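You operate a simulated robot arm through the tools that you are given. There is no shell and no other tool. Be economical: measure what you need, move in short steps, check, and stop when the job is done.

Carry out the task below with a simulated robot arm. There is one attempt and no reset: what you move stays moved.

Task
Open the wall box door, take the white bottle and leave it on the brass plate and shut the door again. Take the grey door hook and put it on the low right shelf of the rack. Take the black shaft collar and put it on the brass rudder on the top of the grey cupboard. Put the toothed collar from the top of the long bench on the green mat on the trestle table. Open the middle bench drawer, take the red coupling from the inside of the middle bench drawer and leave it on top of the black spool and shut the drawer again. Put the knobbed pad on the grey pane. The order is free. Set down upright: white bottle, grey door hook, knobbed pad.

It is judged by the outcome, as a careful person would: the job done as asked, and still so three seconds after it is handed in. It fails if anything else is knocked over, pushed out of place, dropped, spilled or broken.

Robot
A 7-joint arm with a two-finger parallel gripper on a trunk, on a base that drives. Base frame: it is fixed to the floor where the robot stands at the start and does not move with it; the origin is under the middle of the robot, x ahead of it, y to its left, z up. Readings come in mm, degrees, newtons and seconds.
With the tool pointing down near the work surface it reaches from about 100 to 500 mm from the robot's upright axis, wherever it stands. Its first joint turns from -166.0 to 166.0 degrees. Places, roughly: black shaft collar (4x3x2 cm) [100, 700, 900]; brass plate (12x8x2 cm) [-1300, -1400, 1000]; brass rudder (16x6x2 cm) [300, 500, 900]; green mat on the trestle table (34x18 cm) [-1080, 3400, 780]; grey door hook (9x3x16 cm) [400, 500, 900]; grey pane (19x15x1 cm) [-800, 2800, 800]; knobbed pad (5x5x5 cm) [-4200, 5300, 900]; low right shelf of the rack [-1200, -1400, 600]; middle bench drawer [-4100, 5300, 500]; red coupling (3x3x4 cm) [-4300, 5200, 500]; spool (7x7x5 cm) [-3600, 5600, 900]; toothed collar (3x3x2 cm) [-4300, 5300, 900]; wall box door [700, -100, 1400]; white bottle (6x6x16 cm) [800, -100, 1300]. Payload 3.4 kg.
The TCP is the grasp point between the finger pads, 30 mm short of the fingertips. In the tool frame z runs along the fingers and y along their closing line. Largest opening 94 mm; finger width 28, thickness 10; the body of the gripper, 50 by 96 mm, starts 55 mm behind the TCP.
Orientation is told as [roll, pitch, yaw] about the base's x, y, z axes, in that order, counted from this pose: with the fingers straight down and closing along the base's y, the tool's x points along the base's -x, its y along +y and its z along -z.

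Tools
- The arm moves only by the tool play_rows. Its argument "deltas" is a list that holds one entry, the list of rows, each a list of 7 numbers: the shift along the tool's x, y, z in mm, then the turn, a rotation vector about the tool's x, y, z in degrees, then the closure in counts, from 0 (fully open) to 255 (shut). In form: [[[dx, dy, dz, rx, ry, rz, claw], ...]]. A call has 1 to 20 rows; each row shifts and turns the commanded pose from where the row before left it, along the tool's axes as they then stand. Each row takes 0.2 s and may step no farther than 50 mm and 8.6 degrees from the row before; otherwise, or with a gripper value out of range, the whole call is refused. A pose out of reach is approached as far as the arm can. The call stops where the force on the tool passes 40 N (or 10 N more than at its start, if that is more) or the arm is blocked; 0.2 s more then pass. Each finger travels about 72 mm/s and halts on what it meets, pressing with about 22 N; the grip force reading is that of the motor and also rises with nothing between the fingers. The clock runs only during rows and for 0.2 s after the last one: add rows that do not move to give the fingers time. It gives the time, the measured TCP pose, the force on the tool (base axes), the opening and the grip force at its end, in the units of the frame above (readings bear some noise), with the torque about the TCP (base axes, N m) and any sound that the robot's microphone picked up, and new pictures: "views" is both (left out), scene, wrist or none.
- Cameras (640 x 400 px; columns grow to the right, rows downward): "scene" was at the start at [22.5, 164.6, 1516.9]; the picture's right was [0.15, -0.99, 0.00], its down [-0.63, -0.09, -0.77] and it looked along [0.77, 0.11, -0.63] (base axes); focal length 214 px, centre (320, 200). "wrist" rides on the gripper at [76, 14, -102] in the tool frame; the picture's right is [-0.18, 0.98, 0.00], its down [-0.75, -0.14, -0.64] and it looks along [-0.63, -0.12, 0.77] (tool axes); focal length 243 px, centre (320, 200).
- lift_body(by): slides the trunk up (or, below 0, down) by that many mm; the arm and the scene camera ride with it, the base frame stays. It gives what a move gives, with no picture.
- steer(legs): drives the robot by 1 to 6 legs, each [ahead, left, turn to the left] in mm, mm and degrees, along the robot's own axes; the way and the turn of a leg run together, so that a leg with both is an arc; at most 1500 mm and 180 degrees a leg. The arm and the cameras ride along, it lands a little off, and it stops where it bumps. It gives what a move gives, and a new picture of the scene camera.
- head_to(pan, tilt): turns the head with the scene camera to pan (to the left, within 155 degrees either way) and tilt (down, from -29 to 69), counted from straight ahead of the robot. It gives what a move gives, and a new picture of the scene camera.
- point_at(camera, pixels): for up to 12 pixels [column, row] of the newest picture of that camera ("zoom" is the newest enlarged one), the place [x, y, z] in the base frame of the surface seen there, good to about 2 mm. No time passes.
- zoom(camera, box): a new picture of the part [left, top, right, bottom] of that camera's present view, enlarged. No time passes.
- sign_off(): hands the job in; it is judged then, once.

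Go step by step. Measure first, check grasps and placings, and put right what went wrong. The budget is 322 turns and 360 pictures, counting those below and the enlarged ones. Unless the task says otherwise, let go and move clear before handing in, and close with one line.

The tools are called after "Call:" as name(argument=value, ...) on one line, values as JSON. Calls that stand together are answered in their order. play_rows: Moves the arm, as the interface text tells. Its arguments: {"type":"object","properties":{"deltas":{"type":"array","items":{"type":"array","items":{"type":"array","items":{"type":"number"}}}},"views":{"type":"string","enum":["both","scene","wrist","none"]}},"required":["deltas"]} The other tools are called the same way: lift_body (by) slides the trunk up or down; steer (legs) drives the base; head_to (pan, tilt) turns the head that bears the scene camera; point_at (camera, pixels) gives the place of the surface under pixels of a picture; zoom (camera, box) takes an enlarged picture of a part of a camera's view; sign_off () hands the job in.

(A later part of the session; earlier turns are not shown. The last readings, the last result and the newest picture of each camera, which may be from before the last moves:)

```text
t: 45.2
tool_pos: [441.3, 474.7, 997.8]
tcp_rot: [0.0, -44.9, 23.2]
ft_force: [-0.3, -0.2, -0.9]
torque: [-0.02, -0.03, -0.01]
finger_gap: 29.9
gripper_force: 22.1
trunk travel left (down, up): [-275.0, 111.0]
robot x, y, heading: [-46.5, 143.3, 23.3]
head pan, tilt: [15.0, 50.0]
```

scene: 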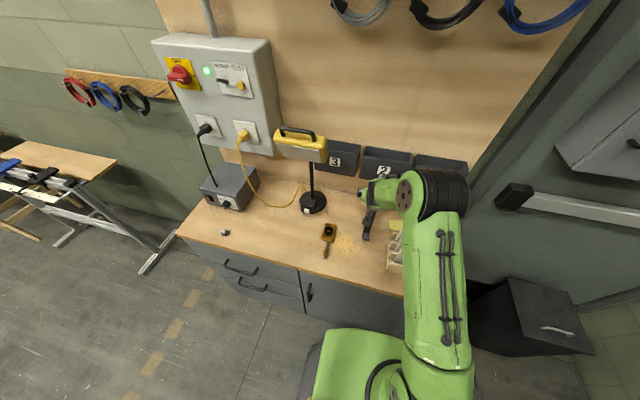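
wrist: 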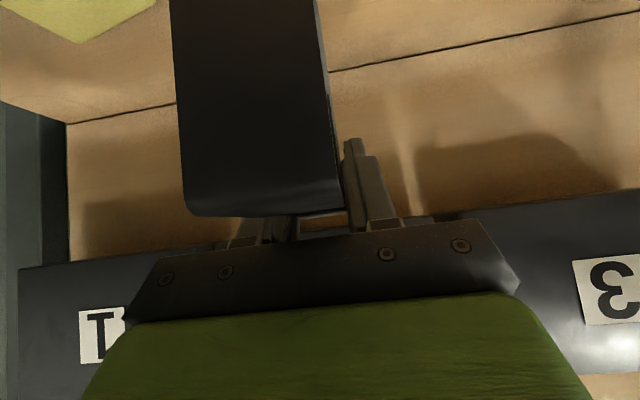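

Gripped (29.9 mm). To keep its foot from catching the dark hook I'll lift 25 mm, shift left 60 mm, then continue up.

Call:
play_rows(deltas=[[[-7, 0, -7, 0, 0, 0, 255], [-10.5, 0, -10.5, 0, 0, 0, 255], [0, 0, 0, 0, 0, 0, 255]]], views="both")

```text
t: 46.0
tool_pos: [441.6, 475.8, 1020.8]
tcp_rot: [0.0, -45.0, 23.2]
ft_force: [0.5, 0.7, -1.2]
torque: [0.05, -0.05, 0.02]
finger_gap: 30.1
gripper_force: 22.1
trunk travel left (down, up): [-275.0, 111.0]
robot x, y, heading: [-51.8, 143.5, 23.2]
head pan, tilt: [15.0, 50.0]
```

scene: 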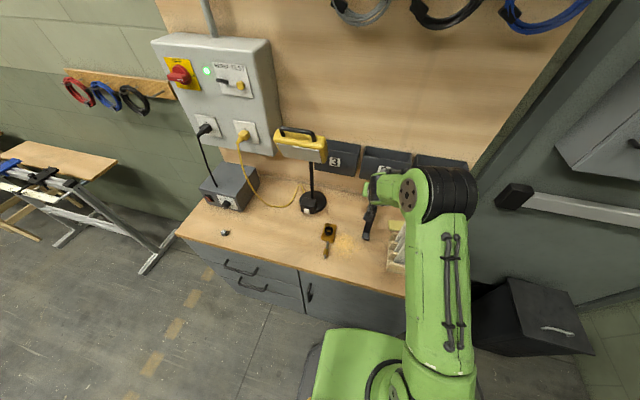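
wrist: 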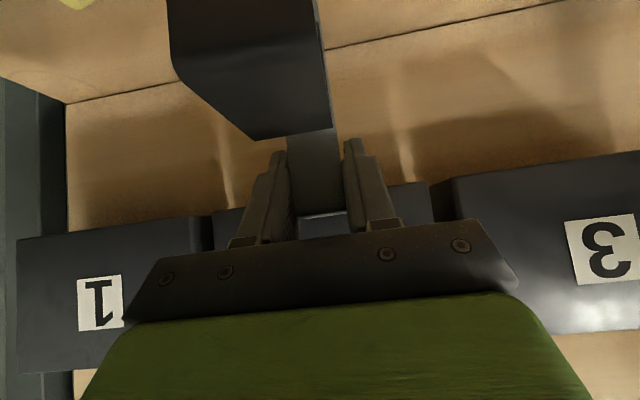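

Hook lifted in grip. Sliding left 60 mm, then up about 180 mm.

Call:
play_rows(deltas=[[[0, 20, 0, 0, 0, 0, 255], [0, 20, 0, 0, 0, 0, 255], [0, 20, 0, 0, 0, 0, 255], [-18, 0, -18, 0, 0, 0, 255], [-20, 0, -20, 0, 0, 0, 255], [-20, 0, -20, 0, 0, 0, 255], [-20, 0, -20, 0, 0, 0, 255], [-20, 0, -20, 0, 0, 0, 255], [-20, 0, -20, 0, 0, 0, 255], [0, 0, 0, 0, 0, 0, 255]]], views="both")

```text
t: 48.2
tool_pos: [418.6, 529.3, 1188.8]
tcp_rot: [0.0, -45.0, 23.2]
ft_force: [-0.5, -0.9, -0.5]
torque: [0.04, -0.02, -0.01]
finger_gap: 29.9
gripper_force: 21.7
trunk travel left (down, up): [-275.0, 111.0]
robot x, y, heading: [-50.4, 143.8, 23.1]
head pan, tilt: [15.0, 50.0]
```

scene: 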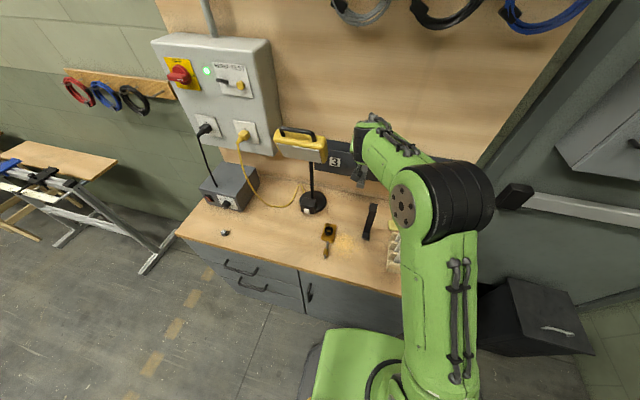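
wrist: 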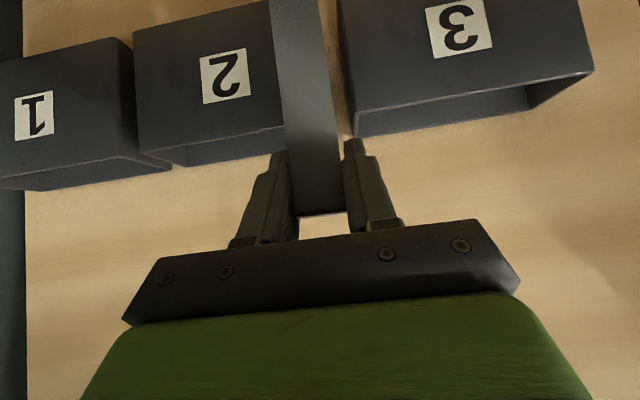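

The hook is secure and clear. Retracting the arm, backing off and driving toward the rack (front normal is along +t, so heading ≈ −66.5°).

Call:
play_rows(deltas=[[[20, 0, -20, 0, 0, 0, 255], [25, 0, -25, 0, 0, 0, 255], [25, 0, -25, 0, 0, 0, 255], [25, 0, -25, 0, 0, 0, 255], [25, 0, -25, 0, 0, 0, 255], [0, -30, 0, 0, 0, 0, 255], [0, -30, 0, 0, 0, 0, 255]]], views="none")

Call:
steer(legs=[[-350, 0, 0], [0, 0, -90], [250, -1300, 0]])

Call:
head_to(pan=15, tilt=45)

```text
t: 49.8
tool_pos: [283.9, 407.5, 1189.0]
tcp_rot: [0.0, -44.9, 23.2]
ft_force: [0.2, -0.7, -0.9]
torque: [-0.01, -0.03, 0.02]
finger_gap: 30.1
gripper_force: 22.4
trunk travel left (down, up): [-275.0, 111.0]
robot x, y, heading: [-50.4, 144.4, 23.2]
head pan, tilt: [15.0, 50.0]
```

```text
t: 62.2
tool_pos: [-1210.5, -1064.5, 1189.3]
tcp_rot: [-0.1, -45.1, -67.7]
ft_force: [-0.4, 0.0, -0.8]
torque: [-0.01, 0.02, -0.01]
finger_gap: 29.8
gripper_force: 22.4
trunk travel left (down, up): [-275.0, 111.0]
robot x, y, heading: [-1469.6, -725.1, -67.7]
head pan, tilt: [15.0, 50.0]
```

scene: 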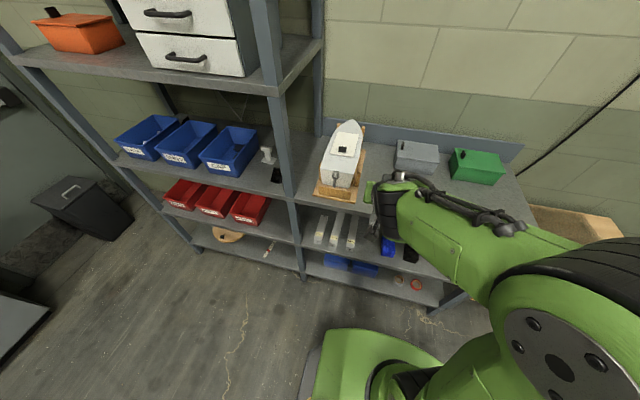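

```text
t: 62.8
tool_pos: [-1210.7, -1063.0, 1187.8]
tcp_rot: [0.0, -45.0, -67.6]
ft_force: [-0.3, -0.7, -0.4]
torque: [-0.03, -0.02, -0.01]
finger_gap: 30.0
gripper_force: 21.9
trunk travel left (down, up): [-275.0, 111.0]
robot x, y, heading: [-1470.7, -725.0, -67.7]
head pan, tilt: [15.0, 45.0]
```

scene: 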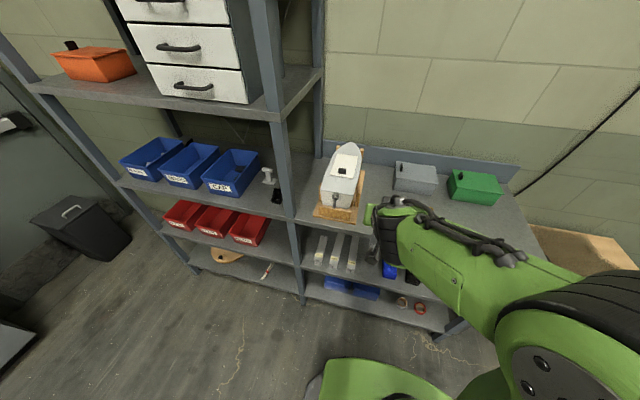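

Rack bay ahead; the target shelf (items at row 250–275) is partly hidden. I'll move right a bit and back to see the free space.

Call:
steer(legs=[[-150, -450, 0]])

Call:
head_to(pan=30, tilt=40)

```text
t: 65.6
tool_pos: [-1682.9, -1096.6, 1189.3]
tcp_rot: [0.0, -45.0, -67.5]
ft_force: [0.2, -0.2, -1.5]
torque: [-0.01, -0.01, -0.02]
finger_gap: 30.0
gripper_force: 21.9
trunk travel left (down, up): [-275.0, 111.0]
robot x, y, heading: [-1942.1, -758.5, -67.6]
head pan, tilt: [15.0, 45.0]
```

scene: 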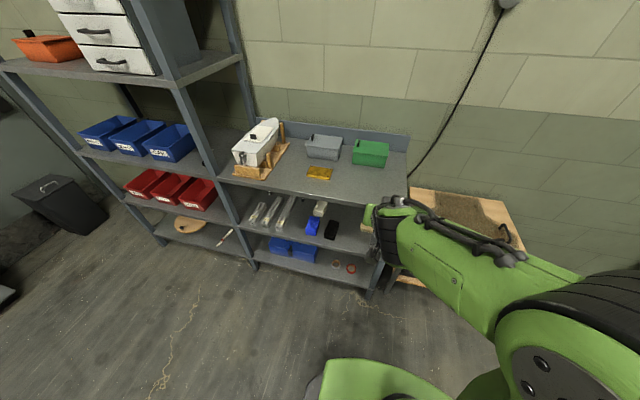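

```text
t: 66.4
tool_pos: [-1682.8, -1097.9, 1188.9]
tcp_rot: [0.0, -45.0, -67.5]
ft_force: [-0.1, -0.6, -0.5]
torque: [-0.01, -0.01, 0.01]
finger_gap: 30.0
gripper_force: 21.6
trunk travel left (down, up): [-275.0, 111.0]
robot x, y, heading: [-1941.1, -757.6, -67.5]
head pan, tilt: [30.0, 40.0]
```

scene: 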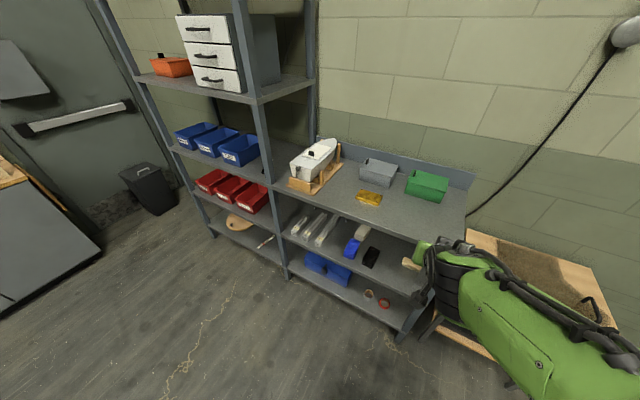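

Call:
zoom(camera="scene", box=[260, 170, 450, 330])

```text
2.50 times, centred on (355, 250) of scene
```

zoom: 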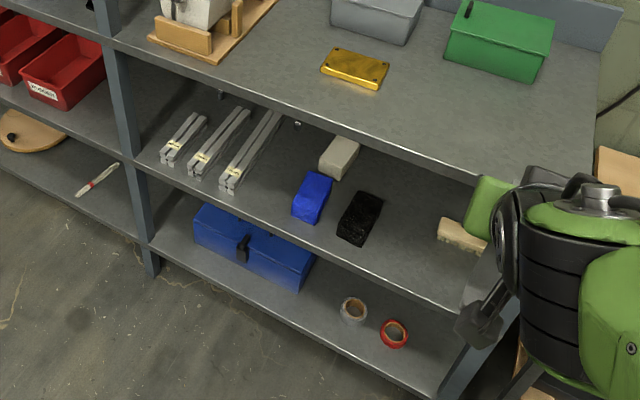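

The gap between the black block (360,218) and the cream block (465,235) is free. Measuring it and the edges.

Call:
point_at(camera="zoom", pixels=[[408, 245], [400, 275], [430, 210], [380, 205], [372, 240], [440, 230], [402, 282], [300, 230], [310, 110], [470, 178], [355, 68], [455, 300]])

Call:
point_at(camera="zoom", pixels=[[322, 66], [340, 50], [388, 66], [378, 88], [350, 55], [330, 20], [300, 45], [215, 60], [420, 40], [480, 80]])

```text
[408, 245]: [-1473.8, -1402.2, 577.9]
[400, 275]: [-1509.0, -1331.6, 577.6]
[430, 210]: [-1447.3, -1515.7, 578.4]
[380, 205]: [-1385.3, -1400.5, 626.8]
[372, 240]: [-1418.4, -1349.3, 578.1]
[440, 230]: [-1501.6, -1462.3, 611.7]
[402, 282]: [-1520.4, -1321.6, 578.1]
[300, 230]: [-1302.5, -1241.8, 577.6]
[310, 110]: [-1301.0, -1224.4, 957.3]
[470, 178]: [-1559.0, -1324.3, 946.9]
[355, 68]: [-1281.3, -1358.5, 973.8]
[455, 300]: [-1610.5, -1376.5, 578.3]
```

```text
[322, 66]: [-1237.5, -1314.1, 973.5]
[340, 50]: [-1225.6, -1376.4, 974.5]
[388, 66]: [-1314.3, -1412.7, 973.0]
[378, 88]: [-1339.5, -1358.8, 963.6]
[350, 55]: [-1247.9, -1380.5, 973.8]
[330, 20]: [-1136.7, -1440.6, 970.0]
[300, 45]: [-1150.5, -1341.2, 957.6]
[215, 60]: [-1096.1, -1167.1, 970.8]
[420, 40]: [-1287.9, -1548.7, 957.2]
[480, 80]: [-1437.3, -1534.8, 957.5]
```

Edge of shelves at t≈−608, low shelf z 578, upper edge underside ≈932; gap centre n≈−1890. I'll lower the trunk and arm here, well clear of the rack.

Call:
lift_body(by=-275)

Call:
play_rows(deltas=[[[15, 0, 15, 0, 0, 0, 255], [20, 0, 20, 0, 0, 0, 255], [20, 0, 20, 0, 0, 0, 255], [20, 0, 20, 0, 0, 0, 255], [20, 0, 20, 0, 0, 0, 255], [20, 0, 20, 0, 0, 0, 255], [7, 0, 7, 0, 0, 0, 255], [0, 0, 0, 0, 0, 0, 255]]])

```text
t: 69.2
tool_pos: [-1682.7, -1095.7, 915.5]
tcp_rot: [0.1, -45.1, -67.6]
ft_force: [0.6, -0.3, -0.8]
torque: [-0.04, -0.02, 0.01]
finger_gap: 29.9
gripper_force: 22.1
trunk travel left (down, up): [0.0, 386.0]
robot x, y, heading: [-1942.6, -760.3, -67.5]
head pan, tilt: [30.0, 40.0]
```

```text
t: 71.0
tool_pos: [-1682.1, -1095.8, 742.3]
tcp_rot: [0.0, -45.0, -67.5]
ft_force: [-0.1, -0.3, -1.3]
torque: [0.0, 0.0, -0.03]
finger_gap: 30.0
gripper_force: 22.2
trunk travel left (down, up): [0.0, 386.0]
robot x, y, heading: [-1944.0, -755.9, -67.7]
head pan, tilt: [30.0, 40.0]
```

scene: 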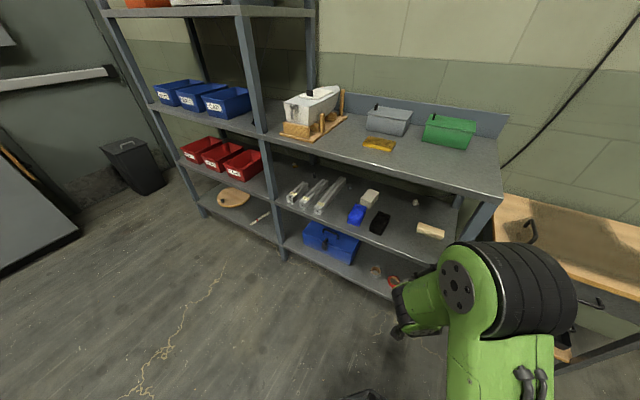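
wrist: 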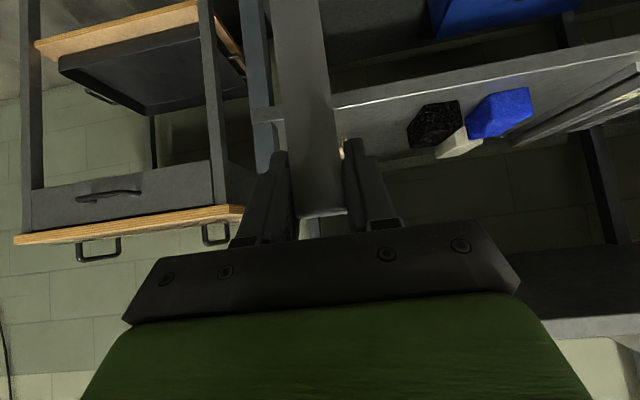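

Good view of the shelf. Measuring gap bounds between black (379,222) and cream (430,230) blocks, and the wood table's corner.

Call:
zoom(camera="scene", box=[320, 140, 520, 280])

Call:
point_at(camera="scene", pixels=[[389, 222], [378, 233], [418, 231], [430, 238], [442, 236], [400, 228], [405, 248], [380, 212], [420, 222], [450, 190], [500, 230], [560, 350]])

```text
2.86 times, centred on (420, 210) of scene
```

zoom: 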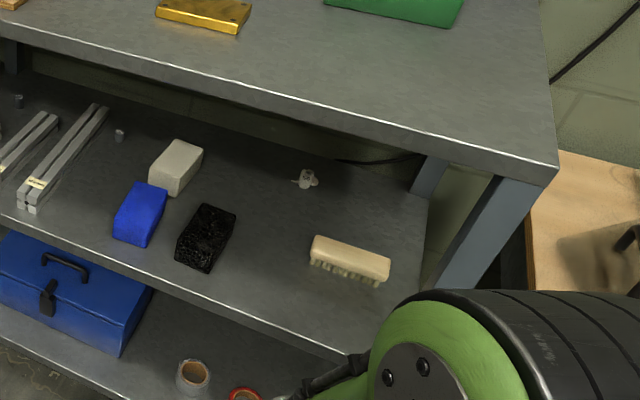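

```text
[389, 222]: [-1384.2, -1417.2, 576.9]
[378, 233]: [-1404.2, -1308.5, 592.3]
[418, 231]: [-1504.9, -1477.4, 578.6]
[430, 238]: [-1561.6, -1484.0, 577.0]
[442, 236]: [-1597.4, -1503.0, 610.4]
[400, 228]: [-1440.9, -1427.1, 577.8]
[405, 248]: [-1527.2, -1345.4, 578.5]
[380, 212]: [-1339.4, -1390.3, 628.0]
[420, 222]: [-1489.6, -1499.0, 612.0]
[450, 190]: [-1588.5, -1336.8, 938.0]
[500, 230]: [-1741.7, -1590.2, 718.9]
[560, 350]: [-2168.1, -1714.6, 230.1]
```

Call:
point_at(camera="scene", pixels=[[458, 285], [500, 260], [540, 280], [500, 245], [420, 300], [520, 210], [487, 210]])

```text
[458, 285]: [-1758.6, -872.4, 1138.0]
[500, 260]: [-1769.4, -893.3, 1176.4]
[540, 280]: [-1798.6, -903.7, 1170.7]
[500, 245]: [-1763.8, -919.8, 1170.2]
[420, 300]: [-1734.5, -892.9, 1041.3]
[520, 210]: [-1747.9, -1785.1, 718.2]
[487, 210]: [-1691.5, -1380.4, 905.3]
```

Elbow is high and clear. Driving to put the hook just in front of the shelf gap, then the arm will finish.

Call:
steer(legs=[[0, 89, 0], [210, 0, 0]])

Call:
play_rows(deltas=[[[0, 0, 0, 0, 0, 0, 255]]], views="wrist")

```text
t: 73.3
tool_pos: [-1518.7, -1257.9, 743.0]
tcp_rot: [0.0, -45.0, -67.5]
ft_force: [0.3, 0.0, -0.9]
torque: [-0.01, 0.02, -0.02]
finger_gap: 29.9
gripper_force: 21.5
trunk travel left (down, up): [0.0, 386.0]
robot x, y, heading: [-1777.4, -918.7, -68.0]
head pan, tilt: [30.0, 40.0]
```

scene: 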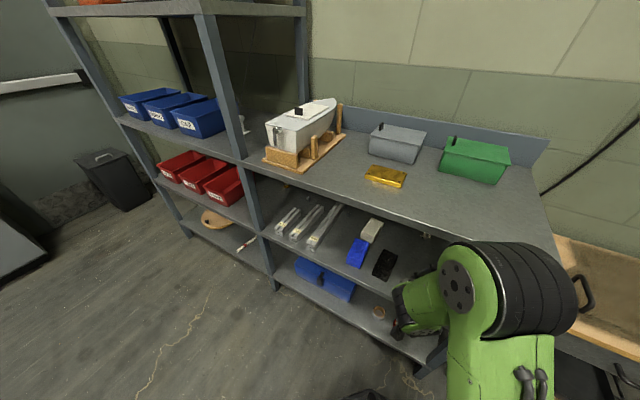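

```text
t: 73.8
tool_pos: [-1519.6, -1257.5, 743.6]
tcp_rot: [0.0, -45.0, -67.6]
ft_force: [0.7, 0.6, -0.9]
torque: [-0.01, -0.01, -0.01]
finger_gap: 29.9
gripper_force: 22.2
trunk travel left (down, up): [0.0, 386.0]
robot x, y, heading: [-1779.8, -924.4, -67.6]
head pan, tilt: [30.0, 40.0]
```

wrist: 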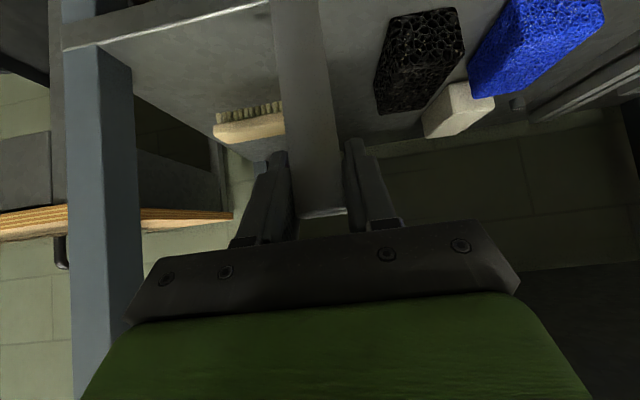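

Aligned on n≈−1894, hook hanging ~25 mm above the shelf. Moving in 140 mm.

Call:
play_rows(deltas=[[[-14, 0, 14, 0, 0, 0, 255], [-14, 0, 14, 0, 0, 0, 255], [-14, 0, 14, 0, 0, 0, 255], [-14, 0, 14, 0, 0, 0, 255], [-14, 0, 14, 0, 0, 0, 255], [-14, 0, 14, 0, 0, 0, 255], [-15, 0, 15, 0, 0, 0, 255], [0, 0, 0, 0, 0, 0, 255]]])

```text
t: 75.5
tool_pos: [-1465.8, -1387.8, 742.9]
tcp_rot: [0.0, -44.9, -67.6]
ft_force: [0.0, -0.3, -1.8]
torque: [0.01, -0.02, 0.0]
finger_gap: 30.1
gripper_force: 22.0
trunk travel left (down, up): [0.0, 386.0]
robot x, y, heading: [-1780.8, -918.4, -67.8]
head pan, tilt: [30.0, 40.0]
```

scene: 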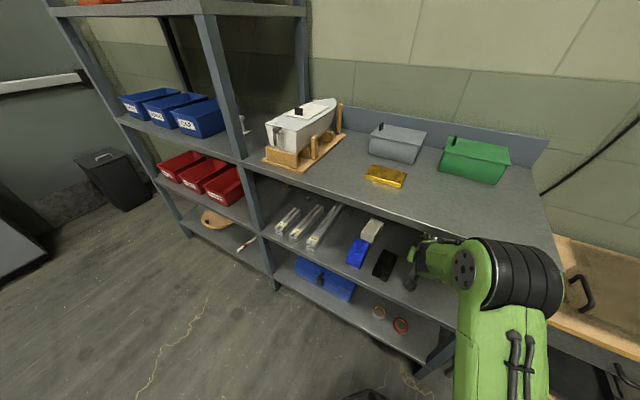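
wrist: 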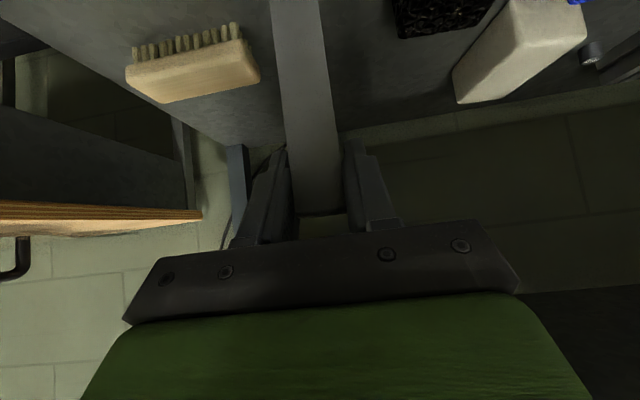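

In the gap. Lowering 20 mm then checking.

Call:
play_rows(deltas=[[[7, 0, 7, 0, 0, 0, 255], [7, 0, 7, 0, 0, 0, 255], [0, 0, 0, 0, 0, 0, 255]]], views="none")

Call:
play_rows(deltas=[[[1.5, 0, 1.5, 0, 0, 0, 255], [0, 0, 0, 0, 0, 0, 255]]], views="none")

Call:
zoom(camera="scene", box=[370, 210, 470, 310])

```text
t: 76.3
tool_pos: [-1465.7, -1387.1, 724.3]
tcp_rot: [0.0, -45.0, -67.5]
ft_force: [-0.1, -0.3, -1.9]
torque: [-0.01, 0.0, 0.03]
finger_gap: 30.3
gripper_force: 22.2
trunk travel left (down, up): [0.0, 386.0]
robot x, y, heading: [-1781.2, -921.2, -67.7]
head pan, tilt: [30.0, 40.0]
```

```text
t: 77.0
tool_pos: [-1465.9, -1387.3, 721.2]
tcp_rot: [-0.1, -45.0, -67.6]
ft_force: [0.0, 0.8, -0.5]
torque: [0.0, -0.01, 0.02]
finger_gap: 30.0
gripper_force: 21.9
trunk travel left (down, up): [0.0, 386.0]
robot x, y, heading: [-1781.6, -919.3, -67.5]
head pan, tilt: [30.0, 40.0]
```

```text
4.00 times, centred on (420, 260) of scene
```

zoom: 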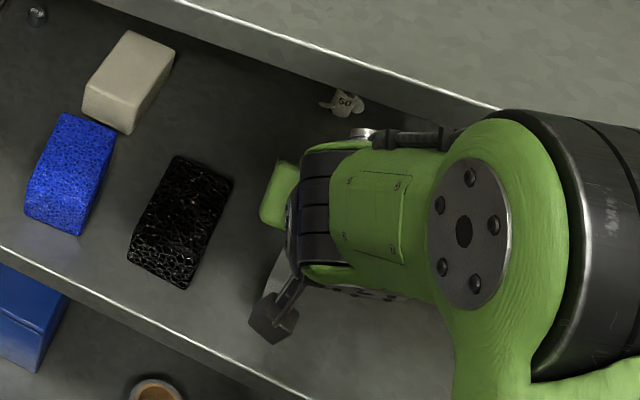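

Still free at 721. Continuing in 1.4 mm steps until contact.

Call:
play_rows(deltas=[[[1.2, 0, 1.2, 0, 0, 0, 255], [0, 0, 0, 0, 0, 0, 255]]], views="none")

Call:
play_rows(deltas=[[[1, 0, 1, 0, 0, 0, 255], [0, 0, 0, 0, 0, 0, 255]]], views="none")

Call:
play_rows(deltas=[[[1, 0, 1, 0, 0, 0, 255], [0, 0, 0, 0, 0, 0, 255]]], views="none")

```text
t: 77.5
tool_pos: [-1466.3, -1386.7, 719.5]
tcp_rot: [0.0, -44.9, -67.5]
ft_force: [0.2, 0.1, -1.2]
torque: [-0.03, 0.0, 0.0]
finger_gap: 29.9
gripper_force: 22.0
trunk travel left (down, up): [0.0, 386.0]
robot x, y, heading: [-1780.1, -919.4, -67.6]
head pan, tilt: [30.0, 40.0]
```

```text
t: 78.2
tool_pos: [-1467.0, -1386.9, 716.5]
tcp_rot: [0.0, -45.1, -67.6]
ft_force: [0.5, -1.2, -1.9]
torque: [-0.02, -0.02, 0.01]
finger_gap: 30.1
gripper_force: 22.1
trunk travel left (down, up): [0.0, 386.0]
robot x, y, heading: [-1779.0, -922.4, -67.5]
head pan, tilt: [30.0, 40.0]
```

```text
t: 78.8
tool_pos: [-1465.0, -1386.8, 716.6]
tcp_rot: [0.0, -45.0, -67.6]
ft_force: [-0.8, 1.1, 3.6]
torque: [0.3, 0.09, 0.04]
finger_gap: 30.2
gripper_force: 22.0
trunk travel left (down, up): [0.0, 386.0]
robot x, y, heading: [-1775.1, -916.2, -67.6]
head pan, tilt: [30.0, 40.0]
```

Contact (3.6 N). Opening the fingers.

Call:
play_rows(deltas=[[[0, 0, 0, 0, 0, 0, 200], [0, 0, 0, 0, 0, 0, 130], [0, 0, 0, 0, 0, 0, 90], [0, 0, 0, 0, 0, 0, 90], [0, 0, 0, 0, 0, 0, 90]]])

```text
t: 80.0
tool_pos: [-1465.9, -1386.8, 717.1]
tcp_rot: [0.0, -45.0, -67.6]
ft_force: [0.5, 0.0, -0.6]
torque: [0.02, 0.0, 0.01]
finger_gap: 61.1
gripper_force: 0.1
trunk travel left (down, up): [0.0, 386.0]
robot x, y, heading: [-1776.6, -920.9, -67.5]
head pan, tilt: [30.0, 40.0]
```

scene: 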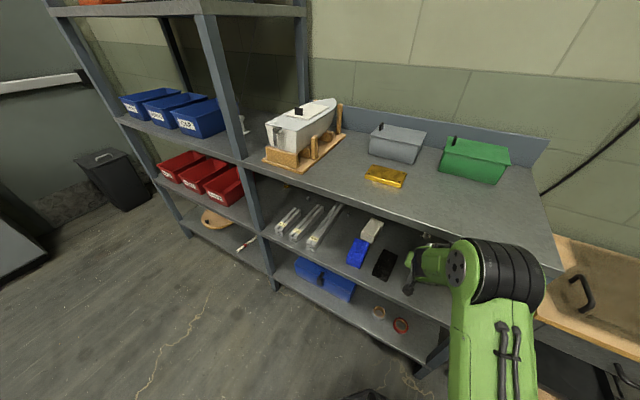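
wrist: 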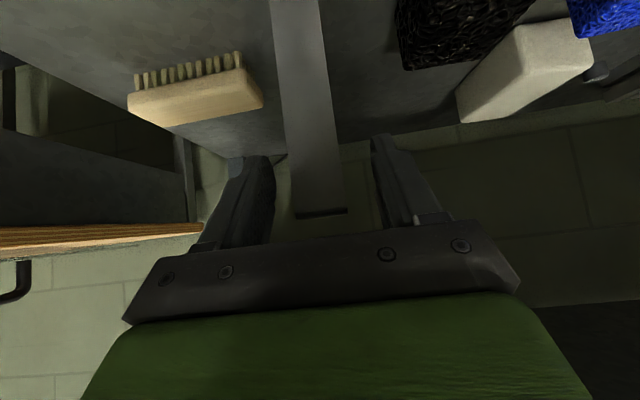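

The hook stands on its own. Retreating back along the tool axis and out.

Call:
play_rows(deltas=[[[0, 0, -10, 0, 0, 0, 90], [0, 0, -20, 0, 0, 0, 90], [0, 0, -20, 0, 0, 0, 90], [15, 0, -15, 0, 0, 0, 90], [20, 0, -20, 0, 0, 0, 90], [20, 0, -20, 0, 0, 0, 90], [20, 0, -20, 0, 0, 0, 60], [20, 0, -20, 0, 0, 0, 0], [10, 0, -10, 0, 0, 0, 0], [0, 0, 0, 0, 0, 0, 0]]])

```text
t: 82.2
tool_pos: [-1530.3, -1230.1, 752.6]
tcp_rot: [-0.1, -45.0, -67.6]
ft_force: [-0.3, -0.1, 0.0]
torque: [0.01, -0.04, 0.02]
finger_gap: 93.8
gripper_force: 0.0
out of reach, approached as far as the arm can: row 9
trunk travel left (down, up): [0.0, 386.0]
robot x, y, heading: [-1780.3, -919.8, -67.8]
head pan, tilt: [30.0, 40.0]
```

scene: 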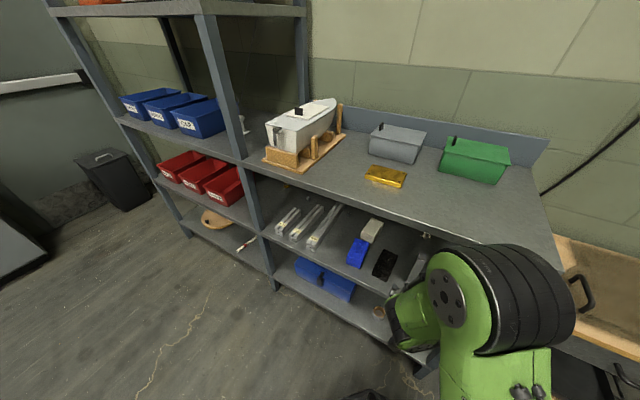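
wrist: 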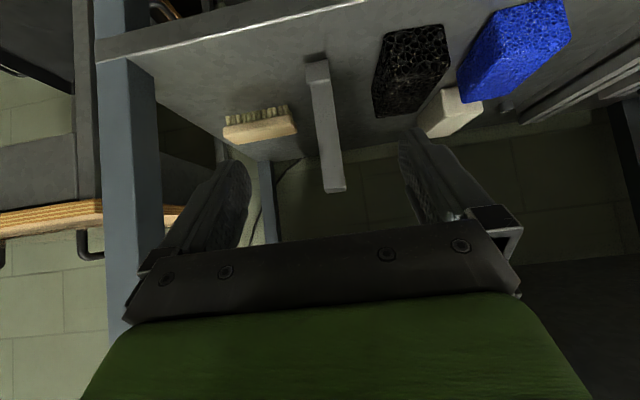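

The hook stands upright on the low right shelf. Backing off, raising the trunk, and driving to the wall box.

Call:
steer(legs=[[-250, 0, 0]])

Call:
lift_body(by=386)

Call:
steer(legs=[[0, 900, 0], [0, 850, 0], [0, 0, 91], [0, -250, 0]])

Call:
head_to(pan=0, tilt=30)

```text
t: 84.0
tool_pos: [-1625.6, -998.5, 751.7]
tcp_rot: [0.0, -45.0, -67.3]
ft_force: [0.3, 0.3, 0.4]
torque: [0.01, 0.02, 0.0]
finger_gap: 93.9
gripper_force: 0.0
trunk travel left (down, up): [0.0, 386.0]
robot x, y, heading: [-1873.7, -689.5, -67.7]
head pan, tilt: [30.0, 40.0]
```

scene: 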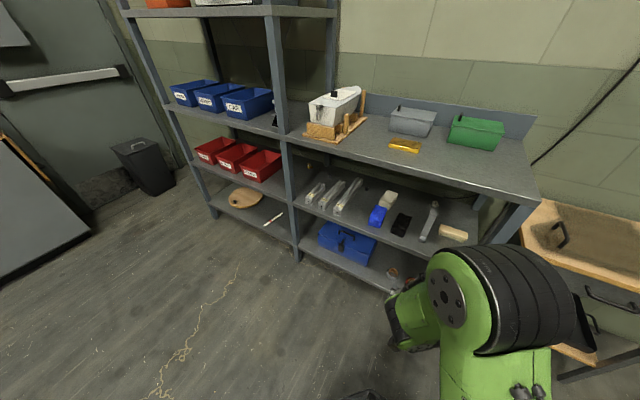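

```text
t: 87.7
tool_pos: [-1625.4, -998.8, 1136.9]
tcp_rot: [0.1, -45.0, -67.3]
ft_force: [-0.1, -0.9, 0.0]
torque: [-0.01, 0.01, -0.02]
finger_gap: 93.9
gripper_force: 0.0
trunk travel left (down, up): [-386.0, 0.0]
robot x, y, heading: [-1875.4, -686.0, -67.2]
head pan, tilt: [30.0, 40.0]
```

```text
t: 101.8
tool_pos: [142.4, 3.6, 1135.2]
tcp_rot: [0.1, -45.0, 23.2]
ft_force: [-0.1, -0.1, -0.7]
torque: [0.01, -0.05, -0.02]
finger_gap: 93.9
gripper_force: 0.1
trunk travel left (down, up): [-386.0, 0.0]
robot x, y, heading: [-164.5, -248.6, 23.0]
head pan, tilt: [30.0, 40.0]
```

scene: 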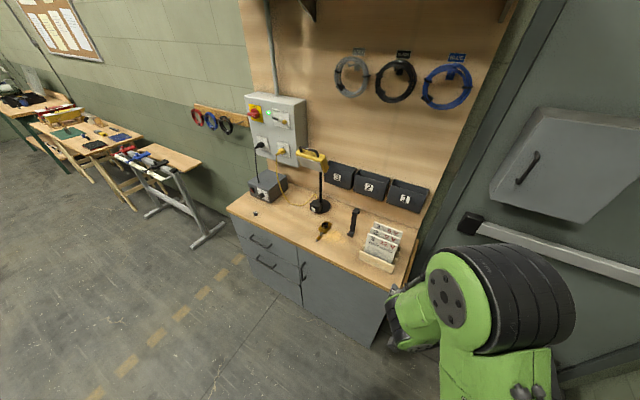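

```text
t: 102.7
tool_pos: [143.6, 4.2, 1135.9]
tcp_rot: [0.0, -45.0, 23.2]
ft_force: [-0.2, -0.2, 0.0]
torque: [-0.02, 0.0, 0.0]
finger_gap: 94.0
gripper_force: 0.1
trunk travel left (down, up): [-386.0, 0.0]
robot x, y, heading: [-163.6, -250.5, 23.3]
head pan, tilt: [0.0, 30.0]
```

scene: 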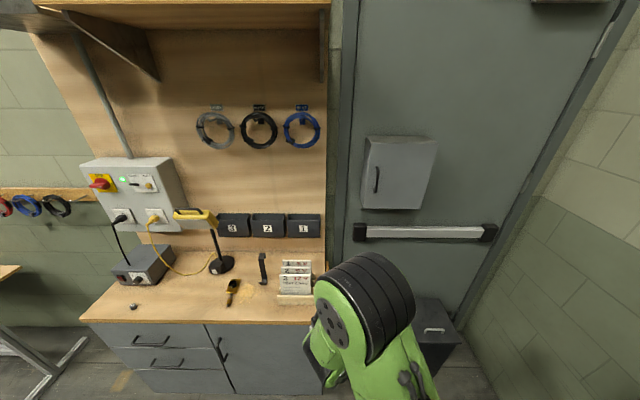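

The box with handle (376,180) is in clear view. Measuring door corners, handle and the floor bin.

Call:
zoom(camera="scene", box=[340, 120, 460, 220])

Call:
point_at(camera="scene", pixels=[[372, 150], [372, 204], [434, 150], [420, 206], [376, 170], [376, 188], [435, 305], [425, 340], [364, 160], [400, 180], [440, 60]])

```text
4.00 times, centred on (400, 170) of scene
```

zoom: 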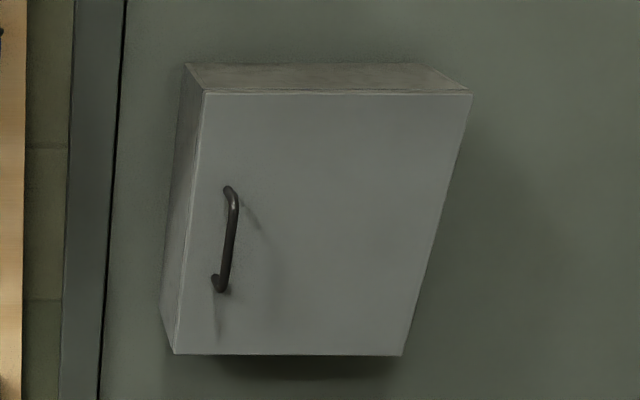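

```text
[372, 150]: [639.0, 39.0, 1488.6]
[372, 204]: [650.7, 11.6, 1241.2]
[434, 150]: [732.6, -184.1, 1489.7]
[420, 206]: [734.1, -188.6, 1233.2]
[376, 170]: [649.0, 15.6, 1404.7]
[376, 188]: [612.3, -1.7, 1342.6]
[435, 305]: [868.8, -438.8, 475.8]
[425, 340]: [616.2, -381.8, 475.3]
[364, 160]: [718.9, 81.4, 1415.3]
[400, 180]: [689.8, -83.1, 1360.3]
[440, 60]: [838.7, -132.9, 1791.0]
```

Door: left edge t≈−211, hinge t≈−465, face n≈604, handle at (612,−2), z 1317–1417, yaw 22.75°. Driving up closer, then levelling the tool.

Call:
steer(legs=[[240, -70, 0]])

Call:
play_rows(deltas=[[[-25, 0, -25, 0, -7.5, 0, 0], [-25, -20, -20, 0, -7.5, 0, 0], [-25, -20, -15, 0, -7.5, 0, 0], [-30, -20, -10, 0, -7.5, 0, 0], [-30, -20, -5, 0, -7.5, 0, 0], [-30, -20, 0, 0, -7.5, 0, 0], [-30, -20, 0, 0, 0, 0, 0], [0, 0, 0, 0, 0, 0, 0]]])

```text
t: 104.5
tool_pos: [390.2, 35.9, 1135.2]
tcp_rot: [0.0, -45.0, 23.3]
ft_force: [-0.4, 0.3, 0.2]
torque: [0.0, 0.04, 0.01]
finger_gap: 94.0
gripper_force: 0.0
trunk travel left (down, up): [-386.0, 0.0]
robot x, y, heading: [84.2, -217.5, 23.3]
head pan, tilt: [0.0, 30.0]
```

scene: 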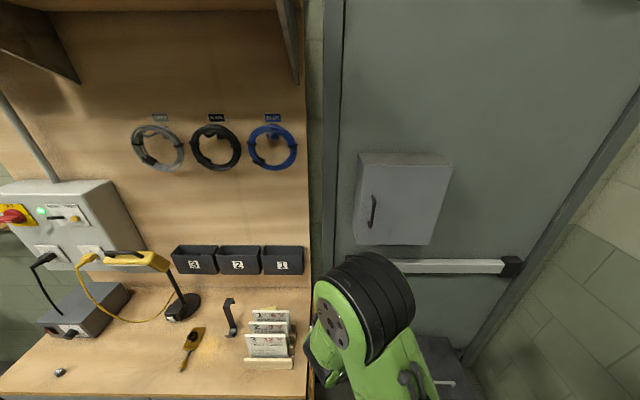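

```text
t: 106.3
tool_pos: [444.0, -17.0, 1434.3]
tcp_rot: [21.0, -86.7, 2.4]
ft_force: [-1.4, 0.9, -0.9]
torque: [0.03, 0.01, -0.02]
finger_gap: 93.8
gripper_force: 0.0
out of reach, approached as far as the arm can: row 1, 2, 3, 6
trunk travel left (down, up): [-386.0, 0.0]
robot x, y, heading: [81.6, -217.0, 23.1]
head pan, tilt: [0.0, 30.0]
```

scene: 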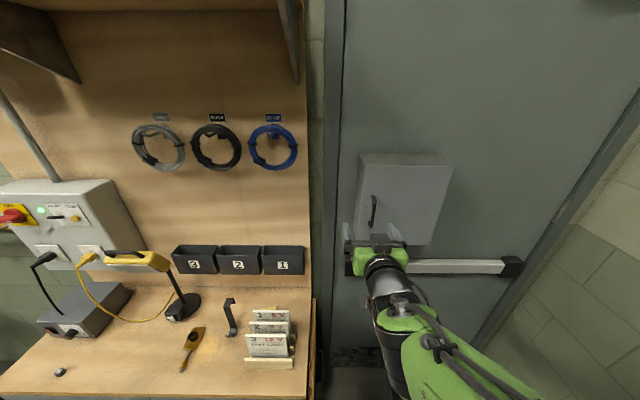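
wrist: 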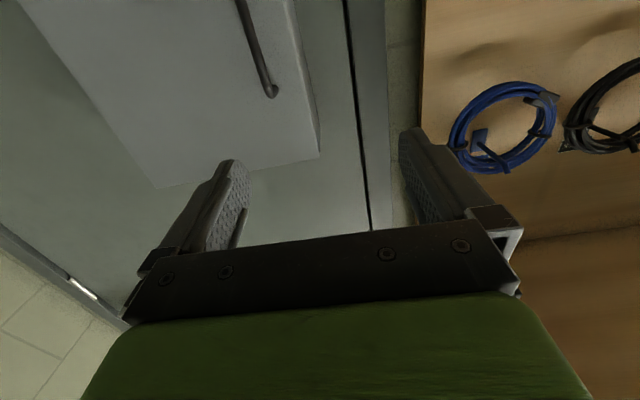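

The tool is nearly level (z 1434, n 403, t −188). Aligning to the handle: right 51 mm, down 67 mm, forward 70 mm, then look.

Call:
play_rows(deltas=[[[25, -17, 0, 0, 0, 0, 0], [25, -17, 10, 0, 0, 0, 0], [17, -17, 20, 0, 0, 0, 0], [0, 0, 20, 0, 0, 0, 0], [0, 0, 20, 0, 0, 0, 0], [0, 0, 0, 0, 0, 0, 0]]], views="both")

```text
t: 107.8
tool_pos: [529.6, -36.6, 1368.1]
tcp_rot: [23.1, -86.6, 0.3]
ft_force: [-0.7, 0.2, 0.5]
torque: [-0.01, -0.01, 0.01]
finger_gap: 93.7
gripper_force: 0.0
out of reach, approached as far as the arm can: row 2
trunk travel left (down, up): [-386.0, 0.0]
robot x, y, heading: [84.3, -217.3, 23.7]
head pan, tilt: [0.0, 30.0]
```

scene: 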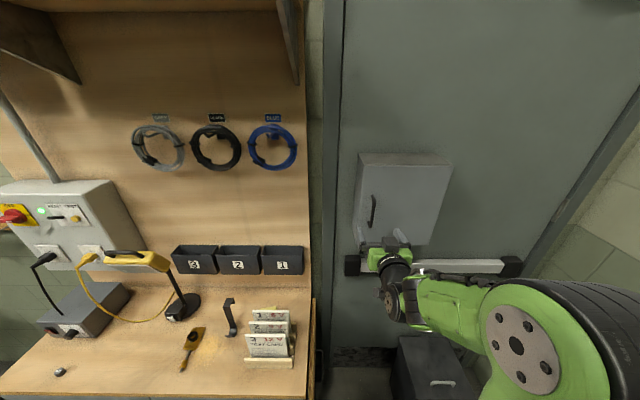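
wrist: 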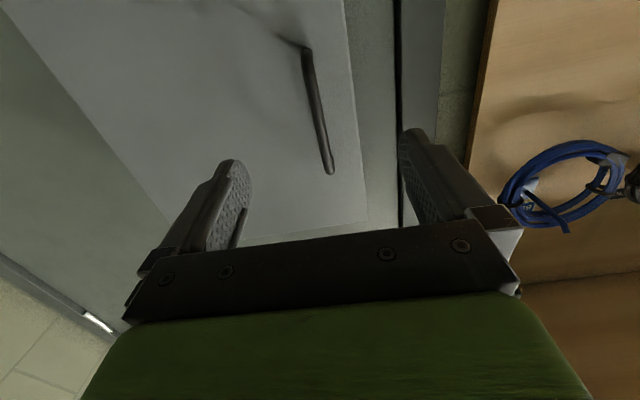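

The handle bar lies between the fingers. Measuring it in the wrist picture.

Call:
point_at(camera="wrist", pixels=[[311, 80], [318, 110], [324, 140], [307, 55], [330, 168], [345, 120], [260, 150]])

```text
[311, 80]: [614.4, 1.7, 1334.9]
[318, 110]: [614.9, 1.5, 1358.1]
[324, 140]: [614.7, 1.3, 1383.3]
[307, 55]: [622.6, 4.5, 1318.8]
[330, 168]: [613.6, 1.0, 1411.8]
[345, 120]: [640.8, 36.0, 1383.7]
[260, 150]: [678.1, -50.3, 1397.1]
```

Bar at (614.5,1.5): 93 mm ahead, lateral 1 mm. Advancing 88 mm and closing.

Call:
play_rows(deltas=[[[0, 1, 25, 0, 0, 0, 0], [0, 0, 25, 0, 0, 0, 0], [0, 0, 20, 0, 0, 0, 0], [0, 0, 18, 0, 0, 0, 0], [0, 0, 0, 0, 0, 0, 120], [0, 0, 0, 0, 0, 0, 255], [0, 0, 0, 0, 0, 0, 255], [0, 0, 0, 0, 0, 0, 255], [0, 0, 0, 0, 0, 0, 255]]], views="both")

```text
t: 109.8
tool_pos: [611.4, -1.5, 1362.6]
tcp_rot: [20.7, -86.6, 2.6]
ft_force: [3.2, -4.7, -0.2]
torque: [-1.24, -0.53, -0.05]
finger_gap: 9.8
gripper_force: 43.4
trunk travel left (down, up): [-386.0, 0.0]
robot x, y, heading: [84.6, -216.5, 23.3]
head pan, tilt: [0.0, 30.0]
```

scene: 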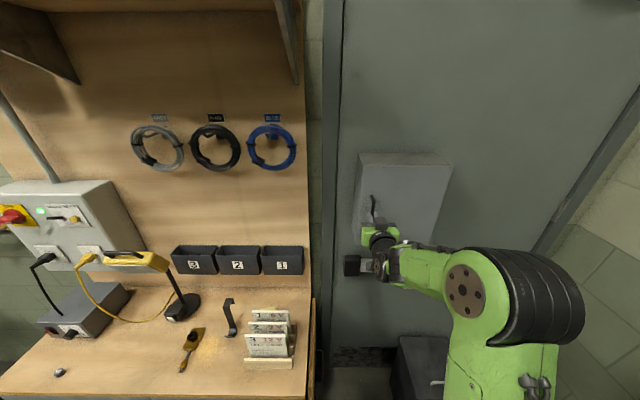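
wrist: 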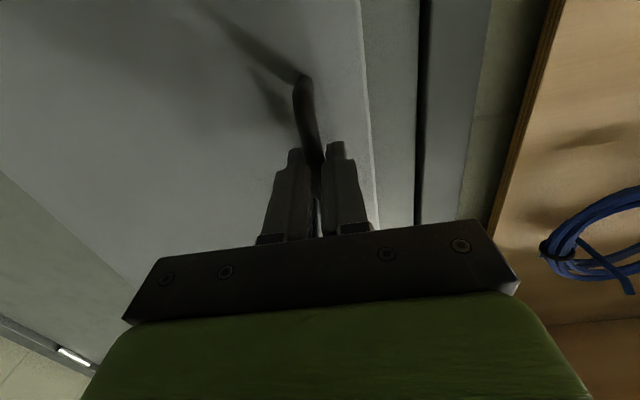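

Bar gripped. Pulling along the hinge arc to 20° first.

Call:
play_rows(deltas=[[[0, -2, -10, 0, 0, 0, 255], [0, -2.4, -9.6, 0, 0, 0, 255], [0, -6, -19.1, 0, 0, 0, 255], [0, -7.7, -18.6, 0, 0, 0, 255], [0, -9.2, -17.8, 0, 0, 0, 255], [0, 0, 0, 0, 0, 0, 255]]], views="both")

```text
t: 111.2
tool_pos: [553.5, -52.3, 1363.3]
tcp_rot: [19.5, -86.1, 4.0]
ft_force: [-1.8, 1.5, -22.6]
torque: [-1.32, -0.06, -0.06]
finger_gap: 10.1
gripper_force: 43.4
trunk travel left (down, up): [-386.0, 0.0]
robot x, y, heading: [79.5, -218.5, 23.2]
head pan, tilt: [0.0, 30.0]
```

scene: 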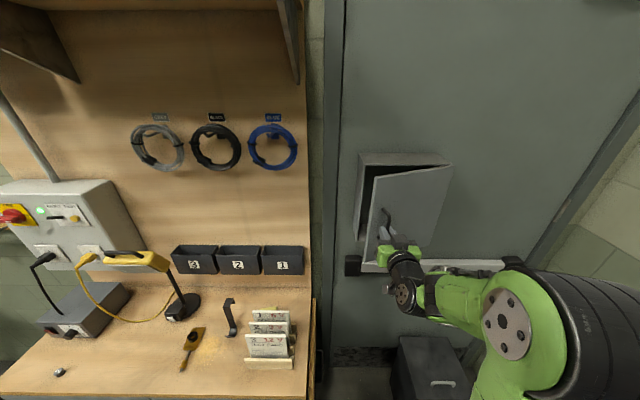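
wrist: 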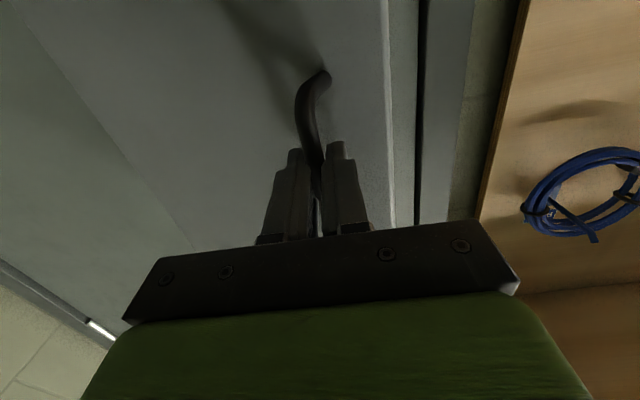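

The door opens well; a vertical strain of 22 N comes from my slight tool tilt, so I'll add a downward correction while continuing to ~45°.

Call:
play_rows(deltas=[[[3, -5, -8.5, 0, 0, 0, 255], [2, -5.8, -8.4, 0, 0, 0, 255], [1, -12.2, -15.9, 0, 0, 0, 255], [1, -13.6, -14.8, 0, 0, 0, 255], [1, -14.8, -13.5, 0, 0, 0, 255], [0.7, -15.9, -12.2, 0, 0, 0, 255], [0, 0, 0, 0, 0, 0, 255]]], views="both")

```text
t: 112.5
tool_pos: [511.0, -135.3, 1361.1]
tcp_rot: [22.1, -86.7, 1.9]
ft_force: [-11.5, 2.2, 8.7]
torque: [-1.38, 0.31, -0.05]
finger_gap: 10.3
gripper_force: 44.0
trunk travel left (down, up): [-386.0, 0.0]
robot x, y, heading: [81.7, -214.2, 23.3]
head pan, tilt: [0.0, 30.0]
stopped in row 6: the force on the tool passed its limit at 75 N (the readings are from after the stop); the commanded pose is now the measured one
```

scene: 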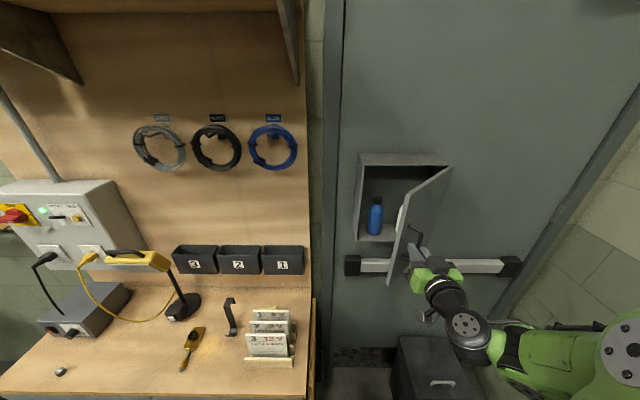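
wrist: 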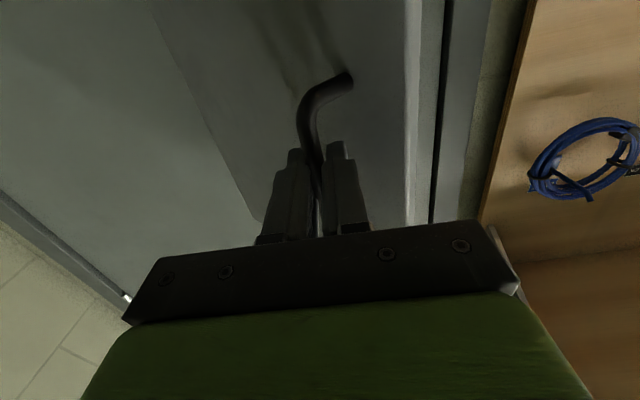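

The door is at ~48° with a blue and a white bottle inside. Releasing the bar slightly and backing off.

Call:
play_rows(deltas=[[[0, 0, 0, 0, 0, 0, 190], [0, 0, 0, 0, 0, 0, 190], [0, 0, 0, 0, 0, 0, 190], [0, -1, -15, 0, 0, 0, 190], [0, -2, -20, 0, 0, 0, 190], [0, 0, -20, 0, 0, 0, 255], [0, 0, -20, 0, 0, 0, 255], [0, 0, 0, 0, 0, 0, 255]]], views="both")

```text
t: 114.3
tool_pos: [503.3, -164.1, 1367.5]
tcp_rot: [17.9, -85.5, 6.0]
ft_force: [9.2, -1.3, -33.4]
torque: [-1.35, -0.08, -0.02]
finger_gap: 10.6
gripper_force: 44.5
out of reach, approached as far as the arm can: row 4, 5, 6, 7
trunk travel left (down, up): [-386.0, 0.0]
robot x, y, heading: [84.3, -223.1, 23.1]
head pan, tilt: [0.0, 30.0]
```

scene: 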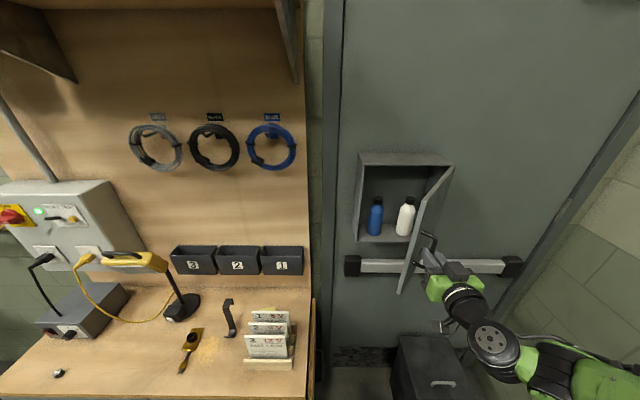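
wrist: 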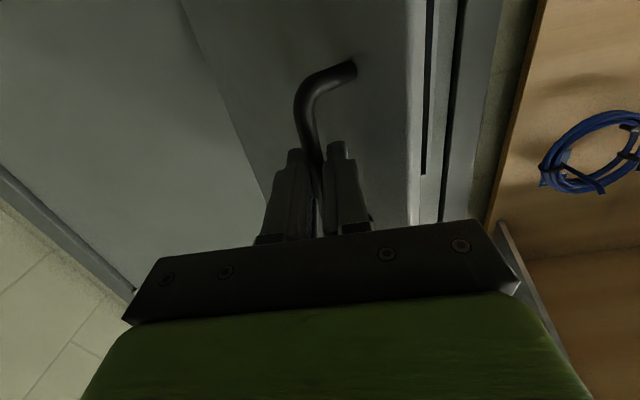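

The bar is still held (the arm could not retract further), and the door is now ~60° open. I'll release, and back the base away instead.

Call:
play_rows(deltas=[[[0, 0, 0, 0, 0, 0, 170], [0, 0, 0, 0, 0, 0, 170], [0, 0, 0, 0, 0, 0, 170], [0, 0, 0, 0, 0, 0, 170], [0, 0, 0, 0, 0, 0, 170]]], views="wrist")

```text
t: 115.5
tool_pos: [498.6, -163.2, 1370.3]
tcp_rot: [24.5, -86.2, -0.6]
ft_force: [-0.8, 0.1, -0.3]
torque: [-0.01, 0.01, 0.0]
finger_gap: 31.4
gripper_force: 0.1
trunk travel left (down, up): [-386.0, 0.0]
robot x, y, heading: [86.7, -215.0, 23.5]
head pan, tilt: [0.0, 30.0]
```

wrist: 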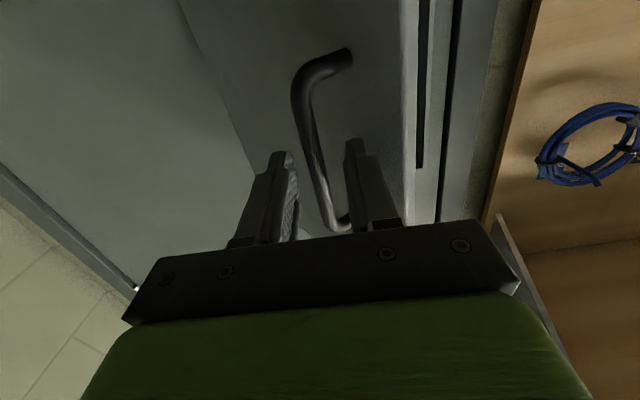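

Released with no force. Backing the base 150 mm.

Call:
steer(legs=[[-160, 0, 0]])

Call:
point_at(camera="scene", pixels=[[376, 215], [405, 215], [320, 200]])

```text
t: 117.0
tool_pos: [352.1, -224.4, 1370.3]
tcp_rot: [24.5, -86.2, -0.6]
ft_force: [0.7, -0.2, 0.1]
torque: [-0.01, 0.0, -0.02]
finger_gap: 31.0
gripper_force: 0.1
trunk travel left (down, up): [-386.0, 0.0]
robot x, y, heading: [-64.2, -281.0, 23.3]
head pan, tilt: [0.0, 30.0]
```

scene: 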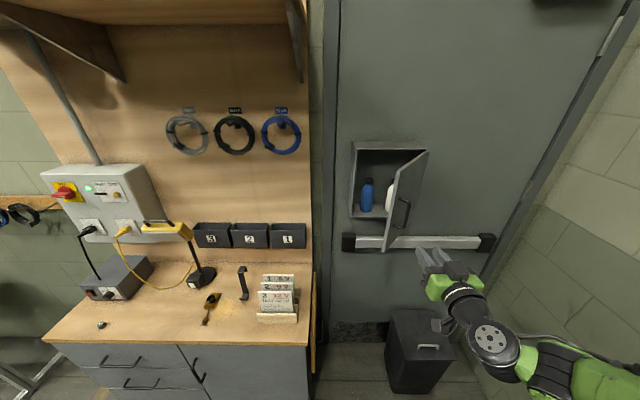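

```text
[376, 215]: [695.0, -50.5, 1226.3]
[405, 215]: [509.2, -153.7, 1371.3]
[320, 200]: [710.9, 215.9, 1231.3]
```

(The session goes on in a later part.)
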